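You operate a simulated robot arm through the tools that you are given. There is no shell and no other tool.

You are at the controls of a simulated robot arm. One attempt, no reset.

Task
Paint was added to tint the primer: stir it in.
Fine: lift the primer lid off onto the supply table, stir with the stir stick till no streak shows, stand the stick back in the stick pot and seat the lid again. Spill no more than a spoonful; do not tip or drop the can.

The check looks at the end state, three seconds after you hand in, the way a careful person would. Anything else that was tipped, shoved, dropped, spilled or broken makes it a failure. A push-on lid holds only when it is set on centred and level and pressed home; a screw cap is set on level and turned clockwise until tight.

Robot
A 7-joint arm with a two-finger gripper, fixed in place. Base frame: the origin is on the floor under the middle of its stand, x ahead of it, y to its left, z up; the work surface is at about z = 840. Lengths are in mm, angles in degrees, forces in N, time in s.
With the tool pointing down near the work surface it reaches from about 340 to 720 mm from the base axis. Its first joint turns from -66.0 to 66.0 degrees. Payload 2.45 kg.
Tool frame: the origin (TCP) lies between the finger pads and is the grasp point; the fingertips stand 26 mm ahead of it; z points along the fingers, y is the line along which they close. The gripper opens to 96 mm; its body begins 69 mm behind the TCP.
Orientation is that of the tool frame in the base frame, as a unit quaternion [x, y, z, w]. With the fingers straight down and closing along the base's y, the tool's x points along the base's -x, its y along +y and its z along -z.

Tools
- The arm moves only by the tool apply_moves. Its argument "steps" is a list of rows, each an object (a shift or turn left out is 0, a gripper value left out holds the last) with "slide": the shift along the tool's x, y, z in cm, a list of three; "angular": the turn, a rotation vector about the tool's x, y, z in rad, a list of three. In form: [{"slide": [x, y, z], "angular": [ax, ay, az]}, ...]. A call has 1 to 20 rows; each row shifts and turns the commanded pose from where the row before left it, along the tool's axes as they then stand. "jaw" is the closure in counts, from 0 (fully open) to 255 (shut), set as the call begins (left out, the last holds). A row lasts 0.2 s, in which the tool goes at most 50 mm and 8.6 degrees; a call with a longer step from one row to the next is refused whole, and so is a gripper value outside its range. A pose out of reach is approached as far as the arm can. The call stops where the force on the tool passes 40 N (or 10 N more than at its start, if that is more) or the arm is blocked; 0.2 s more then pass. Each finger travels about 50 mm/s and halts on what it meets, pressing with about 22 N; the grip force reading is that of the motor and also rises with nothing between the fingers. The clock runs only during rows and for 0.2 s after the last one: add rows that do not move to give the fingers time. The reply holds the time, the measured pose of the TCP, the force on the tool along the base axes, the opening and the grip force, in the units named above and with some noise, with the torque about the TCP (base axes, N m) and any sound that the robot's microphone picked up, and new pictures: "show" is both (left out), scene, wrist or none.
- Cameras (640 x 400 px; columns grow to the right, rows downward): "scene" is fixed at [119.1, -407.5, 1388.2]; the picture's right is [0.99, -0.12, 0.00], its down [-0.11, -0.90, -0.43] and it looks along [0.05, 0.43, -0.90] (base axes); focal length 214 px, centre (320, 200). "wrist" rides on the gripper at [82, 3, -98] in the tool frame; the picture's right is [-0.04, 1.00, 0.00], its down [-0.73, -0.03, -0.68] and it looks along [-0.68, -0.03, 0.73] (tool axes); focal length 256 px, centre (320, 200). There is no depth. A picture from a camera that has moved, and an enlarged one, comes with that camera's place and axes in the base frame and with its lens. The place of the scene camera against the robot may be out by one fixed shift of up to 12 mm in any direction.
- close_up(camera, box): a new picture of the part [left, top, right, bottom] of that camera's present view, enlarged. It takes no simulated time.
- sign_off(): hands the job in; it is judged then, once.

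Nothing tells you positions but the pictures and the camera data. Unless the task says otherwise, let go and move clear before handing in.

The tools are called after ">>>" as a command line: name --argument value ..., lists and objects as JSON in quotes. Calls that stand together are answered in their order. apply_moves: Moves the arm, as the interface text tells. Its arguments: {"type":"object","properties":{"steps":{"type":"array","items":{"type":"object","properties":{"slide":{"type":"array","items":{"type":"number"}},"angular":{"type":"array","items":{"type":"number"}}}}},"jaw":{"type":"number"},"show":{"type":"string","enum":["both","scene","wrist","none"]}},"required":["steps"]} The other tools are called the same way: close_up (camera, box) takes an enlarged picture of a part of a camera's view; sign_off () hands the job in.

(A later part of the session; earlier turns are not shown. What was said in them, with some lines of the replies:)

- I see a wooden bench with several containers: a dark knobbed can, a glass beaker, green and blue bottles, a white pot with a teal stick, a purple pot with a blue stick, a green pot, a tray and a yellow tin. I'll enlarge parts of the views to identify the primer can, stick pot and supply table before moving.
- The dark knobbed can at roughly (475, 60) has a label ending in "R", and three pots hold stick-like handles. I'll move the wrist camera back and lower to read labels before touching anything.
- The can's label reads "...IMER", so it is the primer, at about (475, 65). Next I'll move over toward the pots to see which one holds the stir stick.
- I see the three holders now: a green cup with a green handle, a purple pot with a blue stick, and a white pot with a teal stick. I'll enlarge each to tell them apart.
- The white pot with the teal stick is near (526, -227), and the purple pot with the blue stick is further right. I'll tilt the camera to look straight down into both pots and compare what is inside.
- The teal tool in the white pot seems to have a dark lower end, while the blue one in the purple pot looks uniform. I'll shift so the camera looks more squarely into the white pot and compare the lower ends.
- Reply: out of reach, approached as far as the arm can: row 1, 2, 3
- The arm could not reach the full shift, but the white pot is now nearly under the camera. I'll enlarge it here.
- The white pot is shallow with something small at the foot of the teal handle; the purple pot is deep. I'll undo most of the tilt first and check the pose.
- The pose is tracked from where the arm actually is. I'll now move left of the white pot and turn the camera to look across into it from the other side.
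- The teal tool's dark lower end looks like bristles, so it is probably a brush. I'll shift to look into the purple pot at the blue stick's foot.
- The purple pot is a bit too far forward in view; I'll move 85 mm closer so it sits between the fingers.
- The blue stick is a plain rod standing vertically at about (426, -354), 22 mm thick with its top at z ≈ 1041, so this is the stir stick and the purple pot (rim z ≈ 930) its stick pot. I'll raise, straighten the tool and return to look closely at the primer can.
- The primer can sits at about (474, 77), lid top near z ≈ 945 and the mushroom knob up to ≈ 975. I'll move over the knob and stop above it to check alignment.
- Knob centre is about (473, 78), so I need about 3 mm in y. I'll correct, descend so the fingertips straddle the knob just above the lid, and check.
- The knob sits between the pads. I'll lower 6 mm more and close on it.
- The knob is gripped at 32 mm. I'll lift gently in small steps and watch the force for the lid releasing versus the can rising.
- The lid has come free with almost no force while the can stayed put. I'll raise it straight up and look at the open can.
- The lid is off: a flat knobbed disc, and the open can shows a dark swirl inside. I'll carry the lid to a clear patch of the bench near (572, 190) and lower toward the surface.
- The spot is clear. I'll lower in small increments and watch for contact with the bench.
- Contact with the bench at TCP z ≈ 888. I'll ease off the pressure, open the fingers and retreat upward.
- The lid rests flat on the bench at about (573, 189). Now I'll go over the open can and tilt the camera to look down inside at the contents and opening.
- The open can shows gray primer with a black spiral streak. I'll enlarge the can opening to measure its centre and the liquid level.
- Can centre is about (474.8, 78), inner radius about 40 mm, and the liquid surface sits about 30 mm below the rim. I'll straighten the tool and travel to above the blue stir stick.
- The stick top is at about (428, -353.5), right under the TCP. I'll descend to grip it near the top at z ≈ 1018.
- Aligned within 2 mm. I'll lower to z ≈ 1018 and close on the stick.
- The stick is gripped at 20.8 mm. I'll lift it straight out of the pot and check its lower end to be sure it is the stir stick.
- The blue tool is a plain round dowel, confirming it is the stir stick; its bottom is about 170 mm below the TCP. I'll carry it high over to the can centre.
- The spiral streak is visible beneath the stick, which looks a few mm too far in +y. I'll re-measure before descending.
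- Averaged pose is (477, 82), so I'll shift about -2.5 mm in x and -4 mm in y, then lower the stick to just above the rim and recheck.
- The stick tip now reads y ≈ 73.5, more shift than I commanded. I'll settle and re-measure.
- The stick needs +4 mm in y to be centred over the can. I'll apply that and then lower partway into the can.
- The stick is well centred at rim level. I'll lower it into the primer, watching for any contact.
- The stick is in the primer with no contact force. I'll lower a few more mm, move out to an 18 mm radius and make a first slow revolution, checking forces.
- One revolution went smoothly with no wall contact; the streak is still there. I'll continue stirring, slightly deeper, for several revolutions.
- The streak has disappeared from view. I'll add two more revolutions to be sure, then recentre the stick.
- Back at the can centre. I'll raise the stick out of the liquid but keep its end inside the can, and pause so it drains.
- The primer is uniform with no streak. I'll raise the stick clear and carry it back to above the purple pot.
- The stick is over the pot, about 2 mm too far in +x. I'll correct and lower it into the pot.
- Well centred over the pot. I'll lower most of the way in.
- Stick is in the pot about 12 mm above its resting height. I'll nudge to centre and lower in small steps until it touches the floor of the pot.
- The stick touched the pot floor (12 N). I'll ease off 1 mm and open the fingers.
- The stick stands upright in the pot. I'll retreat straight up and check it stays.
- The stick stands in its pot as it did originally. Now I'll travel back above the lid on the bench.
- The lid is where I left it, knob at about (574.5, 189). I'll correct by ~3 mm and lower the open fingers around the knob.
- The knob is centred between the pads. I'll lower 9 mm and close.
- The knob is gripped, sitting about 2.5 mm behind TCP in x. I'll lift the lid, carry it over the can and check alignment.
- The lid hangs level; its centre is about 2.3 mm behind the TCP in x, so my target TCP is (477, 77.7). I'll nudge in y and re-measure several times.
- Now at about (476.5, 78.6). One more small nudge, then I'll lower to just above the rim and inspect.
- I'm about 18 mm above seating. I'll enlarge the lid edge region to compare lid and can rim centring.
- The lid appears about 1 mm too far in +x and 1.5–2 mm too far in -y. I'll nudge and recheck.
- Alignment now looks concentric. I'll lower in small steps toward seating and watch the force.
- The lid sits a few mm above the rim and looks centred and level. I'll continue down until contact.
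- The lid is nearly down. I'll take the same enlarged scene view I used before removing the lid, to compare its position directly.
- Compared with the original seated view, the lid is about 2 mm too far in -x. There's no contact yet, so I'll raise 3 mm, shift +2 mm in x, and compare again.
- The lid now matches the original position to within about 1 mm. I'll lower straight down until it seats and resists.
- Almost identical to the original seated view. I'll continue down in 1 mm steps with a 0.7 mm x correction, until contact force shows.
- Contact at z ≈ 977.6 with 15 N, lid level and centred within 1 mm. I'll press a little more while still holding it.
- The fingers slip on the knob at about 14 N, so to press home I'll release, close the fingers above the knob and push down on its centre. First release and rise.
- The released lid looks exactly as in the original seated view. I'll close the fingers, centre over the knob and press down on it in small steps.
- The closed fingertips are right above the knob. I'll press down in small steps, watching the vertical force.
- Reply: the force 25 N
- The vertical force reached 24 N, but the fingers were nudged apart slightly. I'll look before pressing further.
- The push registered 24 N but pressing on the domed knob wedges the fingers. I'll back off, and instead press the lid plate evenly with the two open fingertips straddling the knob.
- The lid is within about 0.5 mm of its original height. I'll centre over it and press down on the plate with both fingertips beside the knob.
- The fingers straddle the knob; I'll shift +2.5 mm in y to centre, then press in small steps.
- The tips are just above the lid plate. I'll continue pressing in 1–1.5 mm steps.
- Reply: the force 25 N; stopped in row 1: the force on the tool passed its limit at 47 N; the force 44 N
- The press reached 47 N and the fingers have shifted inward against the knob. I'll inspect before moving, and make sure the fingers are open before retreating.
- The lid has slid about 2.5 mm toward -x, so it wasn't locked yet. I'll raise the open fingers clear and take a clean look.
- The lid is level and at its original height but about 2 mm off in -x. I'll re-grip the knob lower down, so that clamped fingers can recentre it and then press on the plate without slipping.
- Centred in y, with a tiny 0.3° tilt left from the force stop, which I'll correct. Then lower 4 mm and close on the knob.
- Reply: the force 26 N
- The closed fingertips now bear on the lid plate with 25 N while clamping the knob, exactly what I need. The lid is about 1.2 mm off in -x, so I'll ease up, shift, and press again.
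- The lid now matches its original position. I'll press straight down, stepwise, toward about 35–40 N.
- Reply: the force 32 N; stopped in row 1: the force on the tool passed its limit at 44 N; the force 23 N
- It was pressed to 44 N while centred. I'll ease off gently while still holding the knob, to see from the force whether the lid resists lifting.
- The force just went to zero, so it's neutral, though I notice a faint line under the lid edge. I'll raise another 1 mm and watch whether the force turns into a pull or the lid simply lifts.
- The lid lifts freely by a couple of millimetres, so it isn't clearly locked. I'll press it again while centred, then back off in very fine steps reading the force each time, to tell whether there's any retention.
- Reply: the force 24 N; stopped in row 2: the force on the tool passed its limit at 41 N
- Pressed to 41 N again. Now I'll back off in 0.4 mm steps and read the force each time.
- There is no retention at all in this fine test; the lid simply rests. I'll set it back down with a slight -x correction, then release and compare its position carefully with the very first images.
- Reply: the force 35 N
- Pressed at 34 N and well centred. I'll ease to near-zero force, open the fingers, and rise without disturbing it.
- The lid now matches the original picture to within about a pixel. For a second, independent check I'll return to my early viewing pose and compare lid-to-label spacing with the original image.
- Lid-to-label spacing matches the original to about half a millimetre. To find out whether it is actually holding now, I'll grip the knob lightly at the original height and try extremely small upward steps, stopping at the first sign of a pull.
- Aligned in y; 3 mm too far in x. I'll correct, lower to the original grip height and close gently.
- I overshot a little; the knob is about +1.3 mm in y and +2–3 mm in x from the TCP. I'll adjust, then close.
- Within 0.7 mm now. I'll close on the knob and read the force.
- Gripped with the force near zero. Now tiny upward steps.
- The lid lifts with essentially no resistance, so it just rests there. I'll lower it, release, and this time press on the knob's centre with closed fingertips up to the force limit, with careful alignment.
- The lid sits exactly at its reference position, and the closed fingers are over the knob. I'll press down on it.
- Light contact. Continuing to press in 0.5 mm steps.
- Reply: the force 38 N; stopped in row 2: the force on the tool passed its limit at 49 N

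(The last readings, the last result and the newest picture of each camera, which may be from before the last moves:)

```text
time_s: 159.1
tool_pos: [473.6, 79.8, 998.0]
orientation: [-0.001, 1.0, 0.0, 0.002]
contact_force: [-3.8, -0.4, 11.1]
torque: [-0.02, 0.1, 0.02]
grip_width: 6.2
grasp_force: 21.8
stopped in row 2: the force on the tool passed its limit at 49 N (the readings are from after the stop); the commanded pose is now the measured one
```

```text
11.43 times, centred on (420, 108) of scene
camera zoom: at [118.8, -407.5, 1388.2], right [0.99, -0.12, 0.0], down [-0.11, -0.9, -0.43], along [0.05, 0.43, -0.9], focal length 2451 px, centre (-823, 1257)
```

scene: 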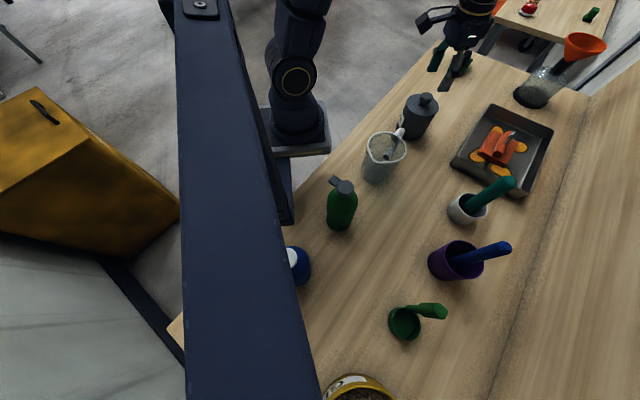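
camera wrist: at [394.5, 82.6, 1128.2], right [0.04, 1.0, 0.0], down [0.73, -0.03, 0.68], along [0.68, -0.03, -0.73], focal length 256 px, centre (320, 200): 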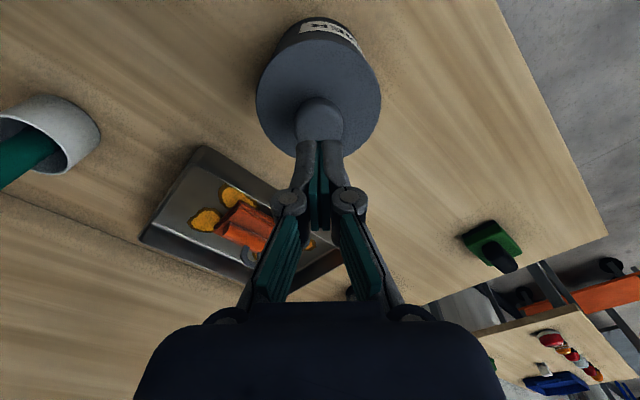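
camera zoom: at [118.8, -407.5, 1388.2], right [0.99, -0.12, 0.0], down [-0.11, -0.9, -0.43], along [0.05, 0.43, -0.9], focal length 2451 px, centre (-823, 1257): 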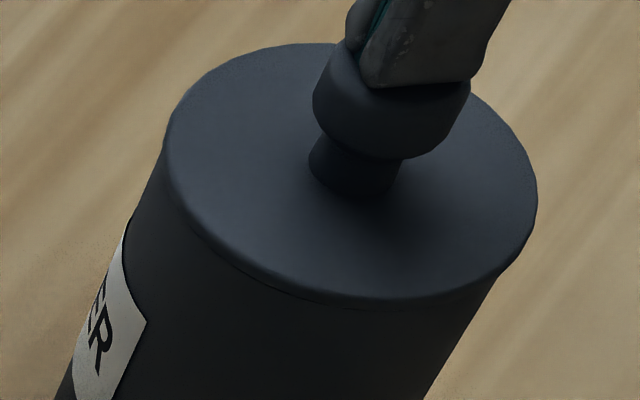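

Pressed to 49 N at the stop. I'll back straight off and check the lid's position.

>>> apply_moves --steps '[{"slide": [0, 0, -0.1]}, {"slide": [0, 0, -0.5]}, {"slide": [0, 0, -2.0]}, {}]' --show "none"

>>> close_up --camera "scene" --box '[400, 90, 440, 125]'

>>> close_up --camera "scene" --box '[390, 80, 450, 150]'

>>> close_up --camera "wrist" --box '[220, 0, 420, 200]'

```text
time_s: 160.1
tool_pos: [474.6, 81.7, 1025.5]
orientation: [0.0, 1.0, -0.001, 0.002]
contact_force: [0.0, 0.8, 0.4]
torque: [-0.01, 0.04, -0.03]
grip_width: 0.0
grasp_force: 21.9
```

```text
11.43 times, centred on (420, 108) of scene
camera zoom: at [119.1, -407.5, 1388.2], right [0.99, -0.12, 0.0], down [-0.11, -0.9, -0.43], along [0.05, 0.43, -0.9], focal length 2451 px, centre (-823, 1257)
```

zoom: 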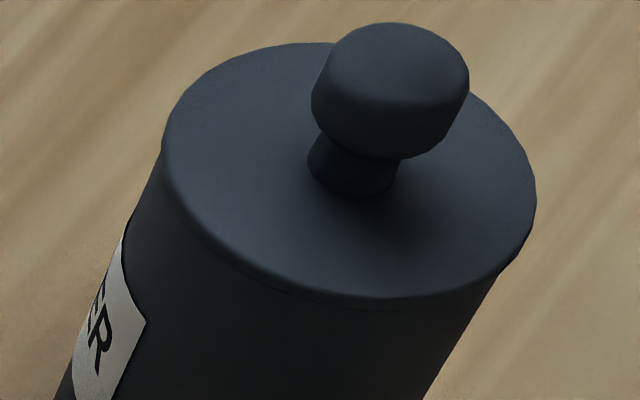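

```text
5.71 times, centred on (420, 115) of scene
camera zoom: at [119.1, -407.5, 1388.2], right [0.99, -0.12, 0.0], down [-0.11, -0.9, -0.43], along [0.05, 0.43, -0.9], focal length 1226 px, centre (-251, 686)
```

zoom: 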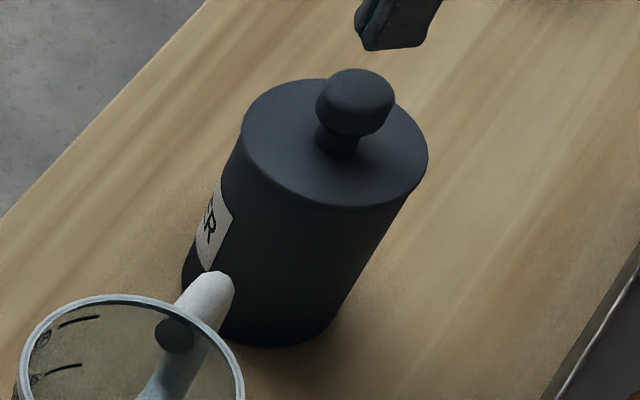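

```text
2.00 times, centred on (320, 100) of wrist
camera zoom: at [393.8, 84.2, 1122.2], right [0.04, 1.0, 0.0], down [0.73, -0.03, 0.68], along [0.68, -0.03, -0.73], focal length 512 px, centre (320, 400)
```

zoom: 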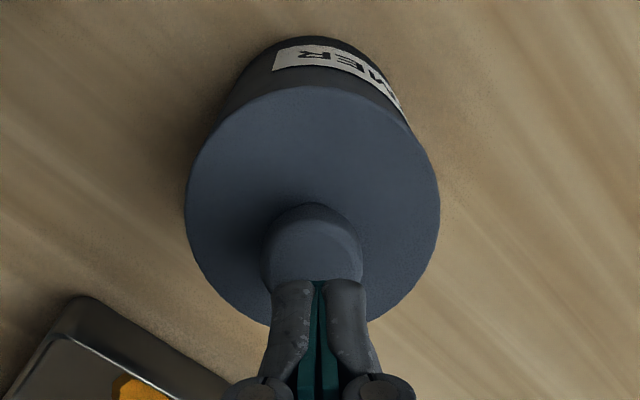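

The lid stayed in place (within ~0.6 mm) after the 49 N press. I'll do one more firm seating with a sustained hold, gripping low so it can't slide: first open and align.

>>> apply_moves --steps '[{"slide": [0, -0.2, -0.5]}, {}, {}, {}, {}]' --jaw 80 --show "none"

>>> apply_moves --steps '[{"slide": [0, 0, 2.0]}, {"slide": [0, 0, 2.0]}, {"slide": [0, 0, 1.2]}, {}]' --show "none"

>>> close_up --camera "wrist" --box '[220, 20, 420, 220]'

```text
time_s: 161.3
tool_pos: [474.4, 77.2, 1029.3]
orientation: [-0.001, 1.0, 0.001, 0.002]
contact_force: [0.1, 1.2, 0.2]
torque: [0.01, 0.02, 0.03]
grip_width: 65.9
grasp_force: 0.1
```

```text
time_s: 162.3
tool_pos: [472.8, 77.8, 978.3]
orientation: [0.0, 1.0, 0.0, 0.002]
contact_force: [-0.7, -0.2, 0.4]
torque: [0.03, 0.02, -0.02]
grip_width: 65.9
grasp_force: 0.1
```

```text
2.00 times, centred on (320, 120) of wrist
camera zoom: at [393.7, 79.8, 1075.4], right [0.04, 1.0, 0.0], down [0.73, -0.03, 0.68], along [0.68, -0.03, -0.73], focal length 512 px, centre (320, 360)
```

zoom: 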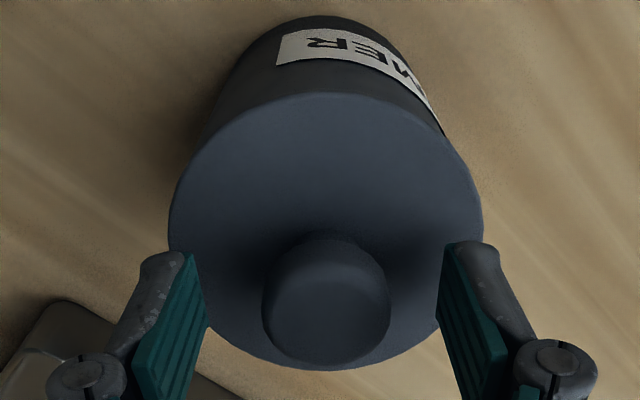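

Knob is about 1.3 mm to +y. I'll adjust, lower, and close with the fingertips near the plate.

>>> apply_moves --steps '[{"slide": [0, 0.12, 0.3]}, {"slide": [0, 0, 0.35]}, {}]' --show "none"

>>> close_up --camera "wrist" --box '[220, 20, 420, 220]'

>>> apply_moves --steps '[{}, {}, {}, {}, {}]' --jaw 255 --show "none"

>>> close_up --camera "scene" --box '[400, 90, 440, 125]'

```text
time_s: 163.1
tool_pos: [473.8, 78.7, 970.7]
orientation: [-0.001, 1.0, 0.0, 0.002]
contact_force: [0.1, -0.1, 0.1]
torque: [-0.01, -0.01, 0.0]
grip_width: 65.6
grasp_force: 0.1
```

```text
2.00 times, centred on (320, 120) of wrist
camera zoom: at [394.3, 81.4, 1068.5], right [0.04, 1.0, 0.0], down [0.73, -0.03, 0.68], along [0.68, -0.03, -0.73], focal length 512 px, centre (320, 360)
```

zoom: 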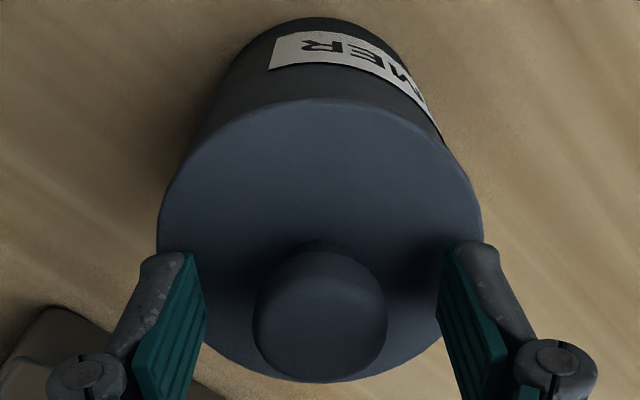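

```text
time_s: 164.3
tool_pos: [474.8, 79.0, 970.7]
orientation: [-0.001, 1.0, 0.0, 0.003]
contact_force: [-1.3, 0.6, 1.4]
torque: [-0.03, 0.0, -0.03]
grip_width: 31.7
grasp_force: 21.9
```

```text
11.43 times, centred on (420, 108) of scene
camera zoom: at [119.1, -407.5, 1388.2], right [0.99, -0.12, 0.0], down [-0.11, -0.9, -0.43], along [0.05, 0.43, -0.9], focal length 2451 px, centre (-823, 1257)
```

zoom: 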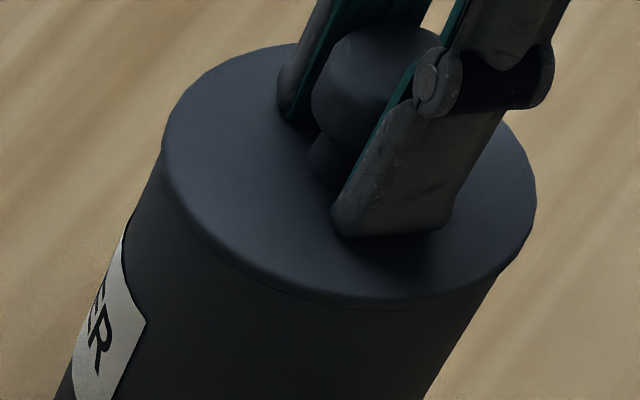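

Gripped without disturbing it. I'll nudge half a millimetre toward the reference position, then press down and hold for two seconds.

>>> apply_moves --steps '[{"slide": [0.05, -0.04, 0]}, {"slide": [0, 0, 0.1]}, {"slide": [0, 0, 0.08]}, {}]' --show "none"

>>> apply_moves --steps '[{"slide": [0, 0, 0.03]}, {}, {}, {}, {}, {}, {}, {}]' --show "none"

>>> close_up --camera "scene" --box '[400, 90, 440, 125]'

```text
time_s: 165.3
tool_pos: [474.1, 77.7, 969.3]
orientation: [-0.001, 1.0, 0.001, 0.004]
contact_force: [-0.4, 0.9, 24.7]
torque: [0.05, 0.12, -0.01]
grip_width: 31.4
grasp_force: 21.8
```

```text
time_s: 166.0
tool_pos: [474.8, 78.1, 969.7]
orientation: [-0.001, 1.0, 0.001, 0.003]
contact_force: [-1.2, 0.3, 6.9]
torque: [-0.04, 0.15, 0.03]
grip_width: 31.9
grasp_force: 22.6
stopped in row 3: the force on the tool passed its limit at 41 N (the readings are from after the stop); the commanded pose is now the measured one
```

```text
11.43 times, centred on (420, 108) of scene
camera zoom: at [119.0, -407.5, 1388.2], right [0.99, -0.12, 0.0], down [-0.11, -0.9, -0.43], along [0.05, 0.43, -0.9], focal length 2451 px, centre (-823, 1257)
```

zoom: 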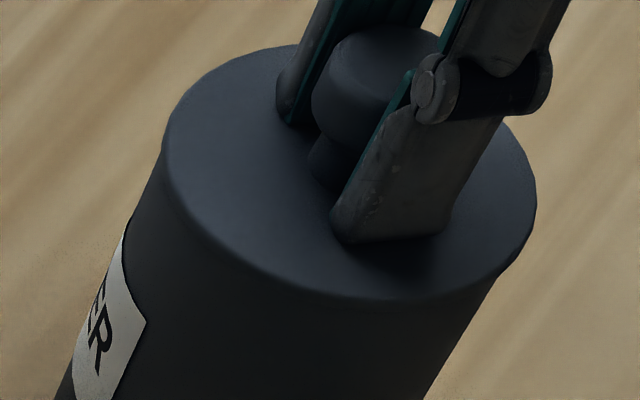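

At only 7 N load the lid sits visibly lower (about 0.8 mm) than when I released it before, so releasing may have been lifting it slightly. I'll open the fingers right here and look before moving up.

>>> apply_moves --steps '[{}, {}, {}, {}]' --jaw 80 --show "none"

>>> close_up --camera "scene" --box '[400, 90, 440, 125]'

>>> close_up --camera "scene" --box '[405, 100, 425, 120]'

>>> close_up --camera "wrist" --box '[220, 20, 420, 220]'

```text
time_s: 167.0
tool_pos: [473.6, 77.1, 968.0]
orientation: [-0.001, 1.0, 0.0, 0.003]
contact_force: [0.3, -0.2, -0.3]
torque: [-0.03, 0.01, -0.02]
grip_width: 65.9
grasp_force: 0.0
```

```text
11.43 times, centred on (420, 108) of scene
camera zoom: at [119.1, -407.5, 1388.2], right [0.99, -0.12, 0.0], down [-0.11, -0.9, -0.43], along [0.05, 0.43, -0.9], focal length 2451 px, centre (-823, 1257)
```

zoom: 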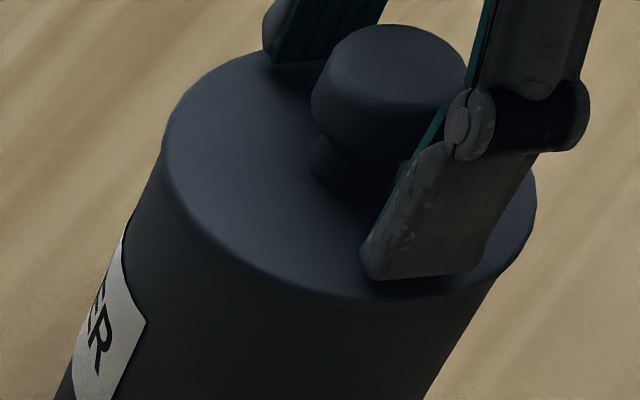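

```text
16.00 times, centred on (415, 110) of scene
camera zoom: at [119.1, -407.5, 1388.2], right [0.99, -0.12, 0.0], down [-0.11, -0.9, -0.43], along [0.05, 0.43, -0.9], focal length 3432 px, centre (-1200, 1640)
```

zoom: 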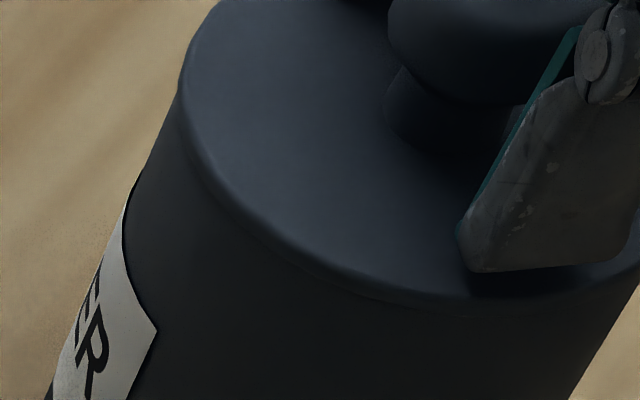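

```text
2.00 times, centred on (320, 120) of wrist
camera zoom: at [394.0, 80.8, 1066.8], right [0.04, 1.0, 0.0], down [0.73, -0.03, 0.68], along [0.68, -0.03, -0.73], focal length 512 px, centre (320, 360)
```

zoom: 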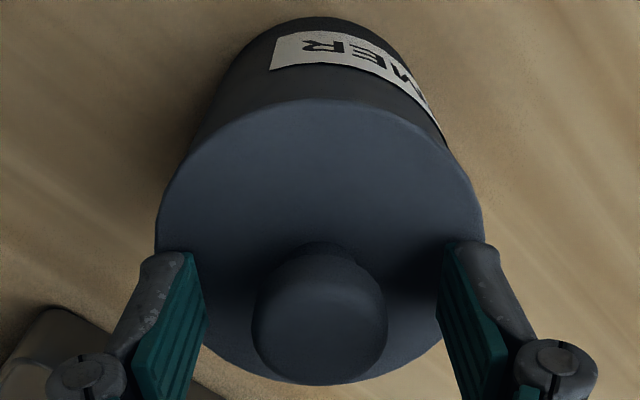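

After opening, the lid sits freely and centred. I'll retreat and look at the lid edge from a flatter angle to check it's level and gap-free all round.

>>> apply_moves --steps '[{"slide": [0, 0, -1.5]}, {"slide": [0, 0, -3.0]}, {"slide": [0, 0, -3.5]}, {"slide": [3.2, 0, 0]}, {"slide": [3.2, 0, 0]}, {"slide": [2.4, 0.2, 0]}, {"angular": [0, -0.12, 0]}, {"angular": [0, -0.12, 0]}, {"angular": [0, -0.11, 0]}, {}]' --jaw 0 --show "both"

>>> close_up --camera "wrist" --box '[250, 100, 400, 260]'

>>> close_up --camera "scene" --box '[390, 80, 450, 150]'

```text
time_s: 169.2
tool_pos: [384.7, 79.7, 1049.1]
orientation: [-0.001, 0.984, 0.001, 0.179]
contact_force: [-0.5, -0.8, 0.4]
torque: [0.0, 0.02, -0.01]
grip_width: 96.1
grasp_force: 0.1
camera wrist: at [276.0, 83.0, 1112.2], right [0.04, 1.0, 0.01], down [0.45, -0.03, 0.89], along [0.89, -0.03, -0.45], focal length 256 px, centre (320, 200)
```

scene: 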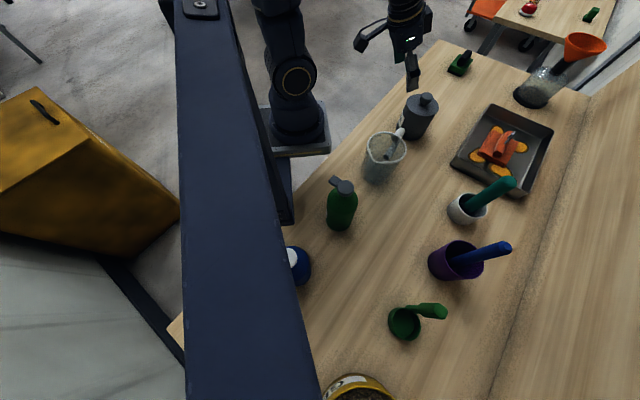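
wrist: 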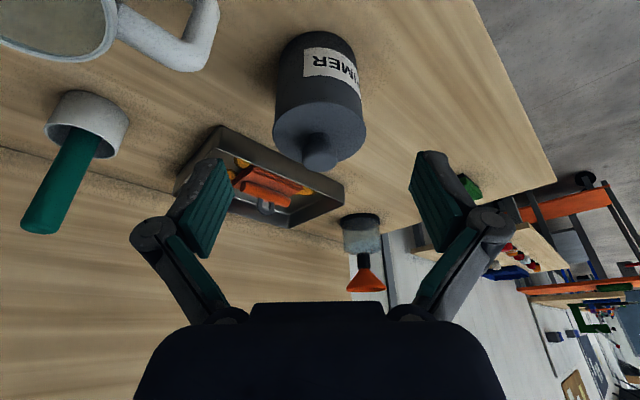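

```text
2.50 times, centred on (325, 180) of wrist
camera zoom: at [276.0, 83.0, 1112.2], right [0.04, 1.0, 0.01], down [0.45, -0.03, 0.89], along [0.89, -0.03, -0.45], focal length 640 px, centre (308, 250)
```

zoom: 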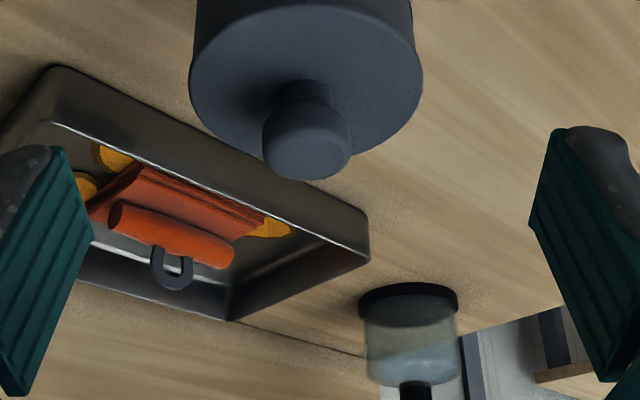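

```text
5.71 times, centred on (420, 115) of scene
camera zoom: at [119.1, -407.5, 1388.2], right [0.99, -0.12, 0.0], down [-0.11, -0.9, -0.43], along [0.05, 0.43, -0.9], focal length 1226 px, centre (-251, 686)
```

zoom: 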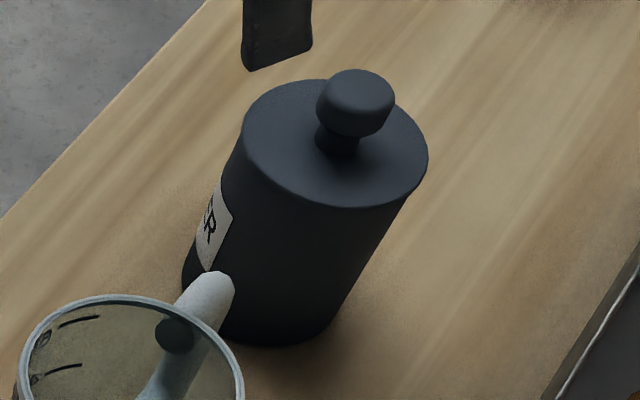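

The scene view now matches the original almost to the pixel. I'll lower the tilted camera to view the lid-to-can seam more edge-on.

>>> apply_moves --steps '[{"slide": [1.06, 0, 2.81]}, {"slide": [1.06, 0, 2.81]}, {}]' --show "wrist"

>>> close_up --camera "wrist" --box '[250, 80, 400, 220]'

>>> close_up --camera "wrist" --box '[265, 110, 385, 190]'

```text
time_s: 170.0
tool_pos: [391.1, 87.5, 990.1]
orientation: [-0.001, 0.984, 0.0, 0.177]
contact_force: [0.0, -1.1, -0.5]
torque: [0.0, 0.02, -0.03]
grip_width: 96.2
grasp_force: 0.1
out of reach, approached as far as the arm can: row 2
camera wrist: at [282.2, 89.3, 1054.2], right [0.04, 1.0, 0.01], down [0.45, -0.03, 0.89], along [0.89, -0.03, -0.45], focal length 256 px, centre (320, 200)
```

wrist: 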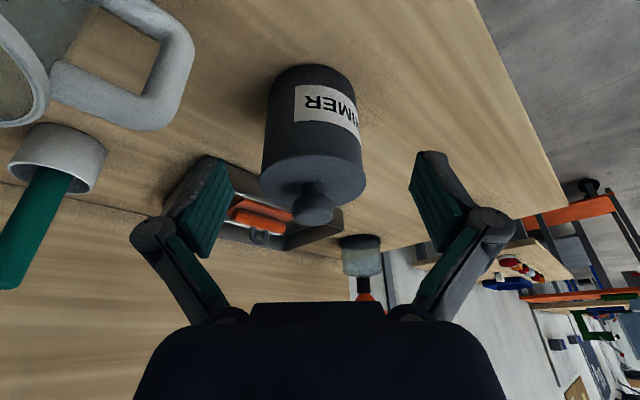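

```text
2.86 times, centred on (325, 150) of wrist
camera zoom: at [282.2, 89.3, 1054.2], right [0.04, 1.0, 0.01], down [0.45, -0.03, 0.89], along [0.89, -0.03, -0.45], focal length 731 px, centre (306, 343)
```

zoom: 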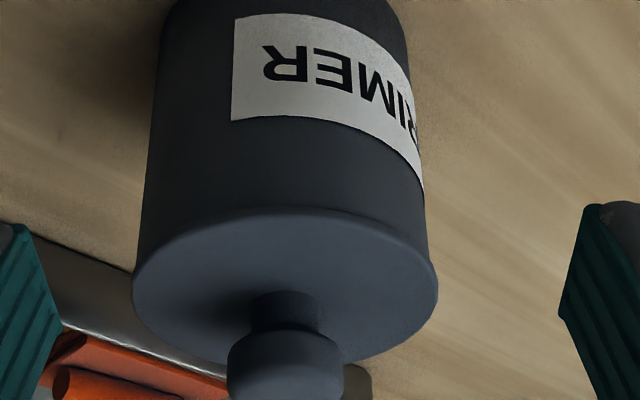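

```text
5.00 times, centred on (325, 150) of wrist
camera zoom: at [282.2, 89.3, 1054.2], right [0.04, 1.0, 0.01], down [0.45, -0.03, 0.89], along [0.89, -0.03, -0.45], focal length 1280 px, centre (295, 450)
```

zoom: 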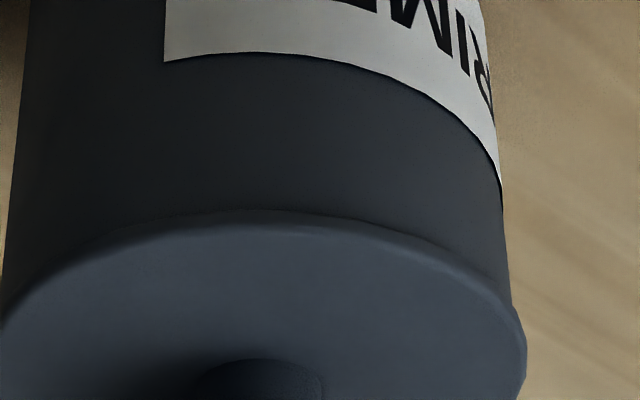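

The lid sits flush and evenly overhanging on both sides, with no visible gap. I'll move the arm clear upward, straighten, and take a last look at everything.

>>> apply_moves --steps '[{"slide": [-1.17, 0, -3.12]}, {"slide": [-1.17, 0, -3.12]}, {"slide": [-1.17, 0, -3.12]}, {"slide": [-1.17, 0, -3.12]}, {"angular": [0, 0.12, 0]}, {"angular": [0, 0.12, 0]}, {"angular": [0, 0.11, 0]}, {"slide": [0, 0, -3.0]}, {}]' --show "both"

>>> close_up --camera "scene" --box '[340, 60, 580, 210]'

>>> close_up --camera "scene" --box '[380, 160, 530, 350]'

>>> close_up --camera "scene" --box '[390, 80, 450, 150]'

```text
time_s: 172.0
tool_pos: [395.3, 83.0, 1155.0]
orientation: [-0.001, 1.0, 0.001, 0.004]
contact_force: [0.4, 0.4, 0.2]
torque: [0.0, 0.01, 0.04]
grip_width: 95.9
grasp_force: 0.0
camera wrist: at [314.1, 85.9, 1252.3], right [0.04, 1.0, 0.0], down [0.73, -0.03, 0.68], along [0.68, -0.03, -0.73], focal length 256 px, centre (320, 200)
```

scene: 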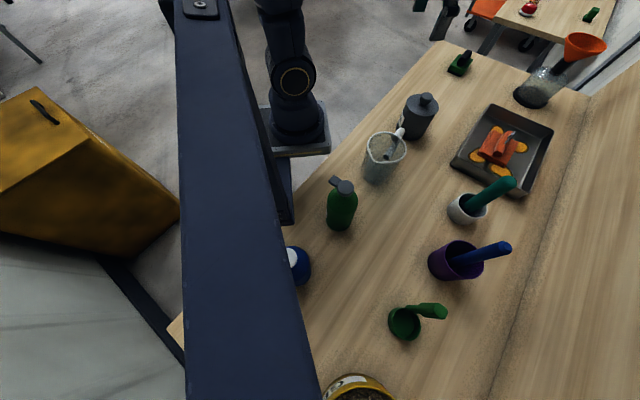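
wrist: 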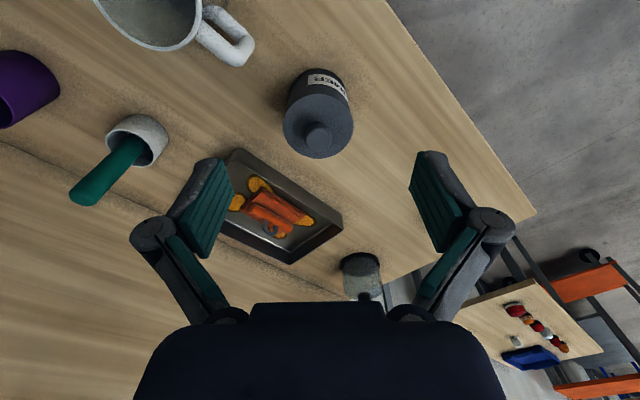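

```text
2.67 times, centred on (460, 135) of scene
camera zoom: at [119.1, -407.5, 1388.2], right [0.99, -0.12, 0.0], down [-0.11, -0.9, -0.43], along [0.05, 0.43, -0.9], focal length 572 px, centre (-53, 373)
```

zoom: 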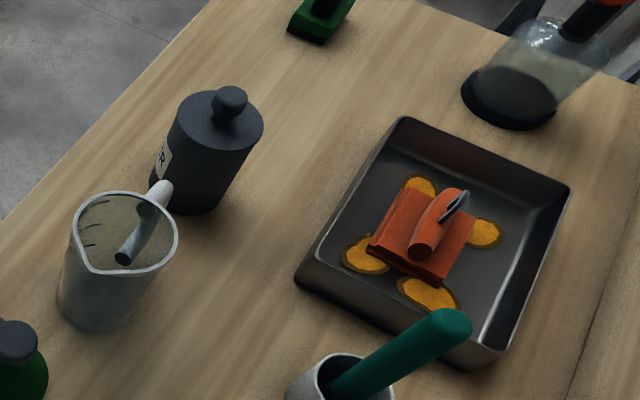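

```text
2.11 times, centred on (455, 255) of scene
camera zoom: at [119.1, -407.5, 1388.2], right [0.99, -0.12, 0.0], down [-0.11, -0.9, -0.43], along [0.05, 0.43, -0.9], focal length 452 px, centre (36, 84)
```

zoom: 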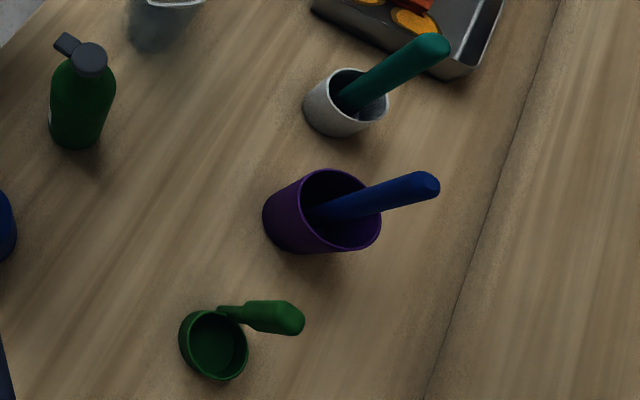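

```text
5.71 times, centred on (420, 115) of scene
camera zoom: at [119.1, -407.5, 1388.2], right [0.99, -0.12, 0.0], down [-0.11, -0.9, -0.43], along [0.05, 0.43, -0.9], focal length 1226 px, centre (-251, 686)
```

zoom: 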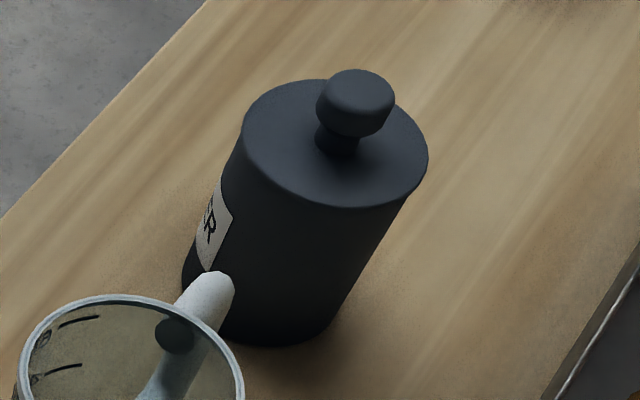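

Everything looks as it should: the primer was streak-free before I closed the can, and the lid sits centred and flush, matching the first images. My pull tests met no grip from the lid, so it is seated and pressed (41–49 N) but I couldn't confirm that it holds. The stir stick stands in its purple pot, nothing else has moved, I see no spill, and the arm is clear, so I'm handing in.

>>> sign_off

```text
The job is handed in.
```

The primer is stirred in: the black streak was gone from the surface before I closed the can. I couldn't confirm that the lid actually grips.

- **Lid:** It is back on the can, level and within about half a millimetre of where it started. I pressed it down several times at 41–49 N. When I tested it with small upward pulls, it lifted freely each time. I pressed it again after the last pull and didn't test it after that.
- **Stir stick:** I used the plain blue stick from the purple pot. I let it drain inside the can, and it now stands upright in its pot again.
- **Lid while off:** It rested on the main bench near the can. I took that as the supply table, because the other table I could see was out of reach.
- **Everything else:** The can wasn't tipped or moved, and I saw no spills or drips on the bench. The other items are where they were, and the arm is clear.
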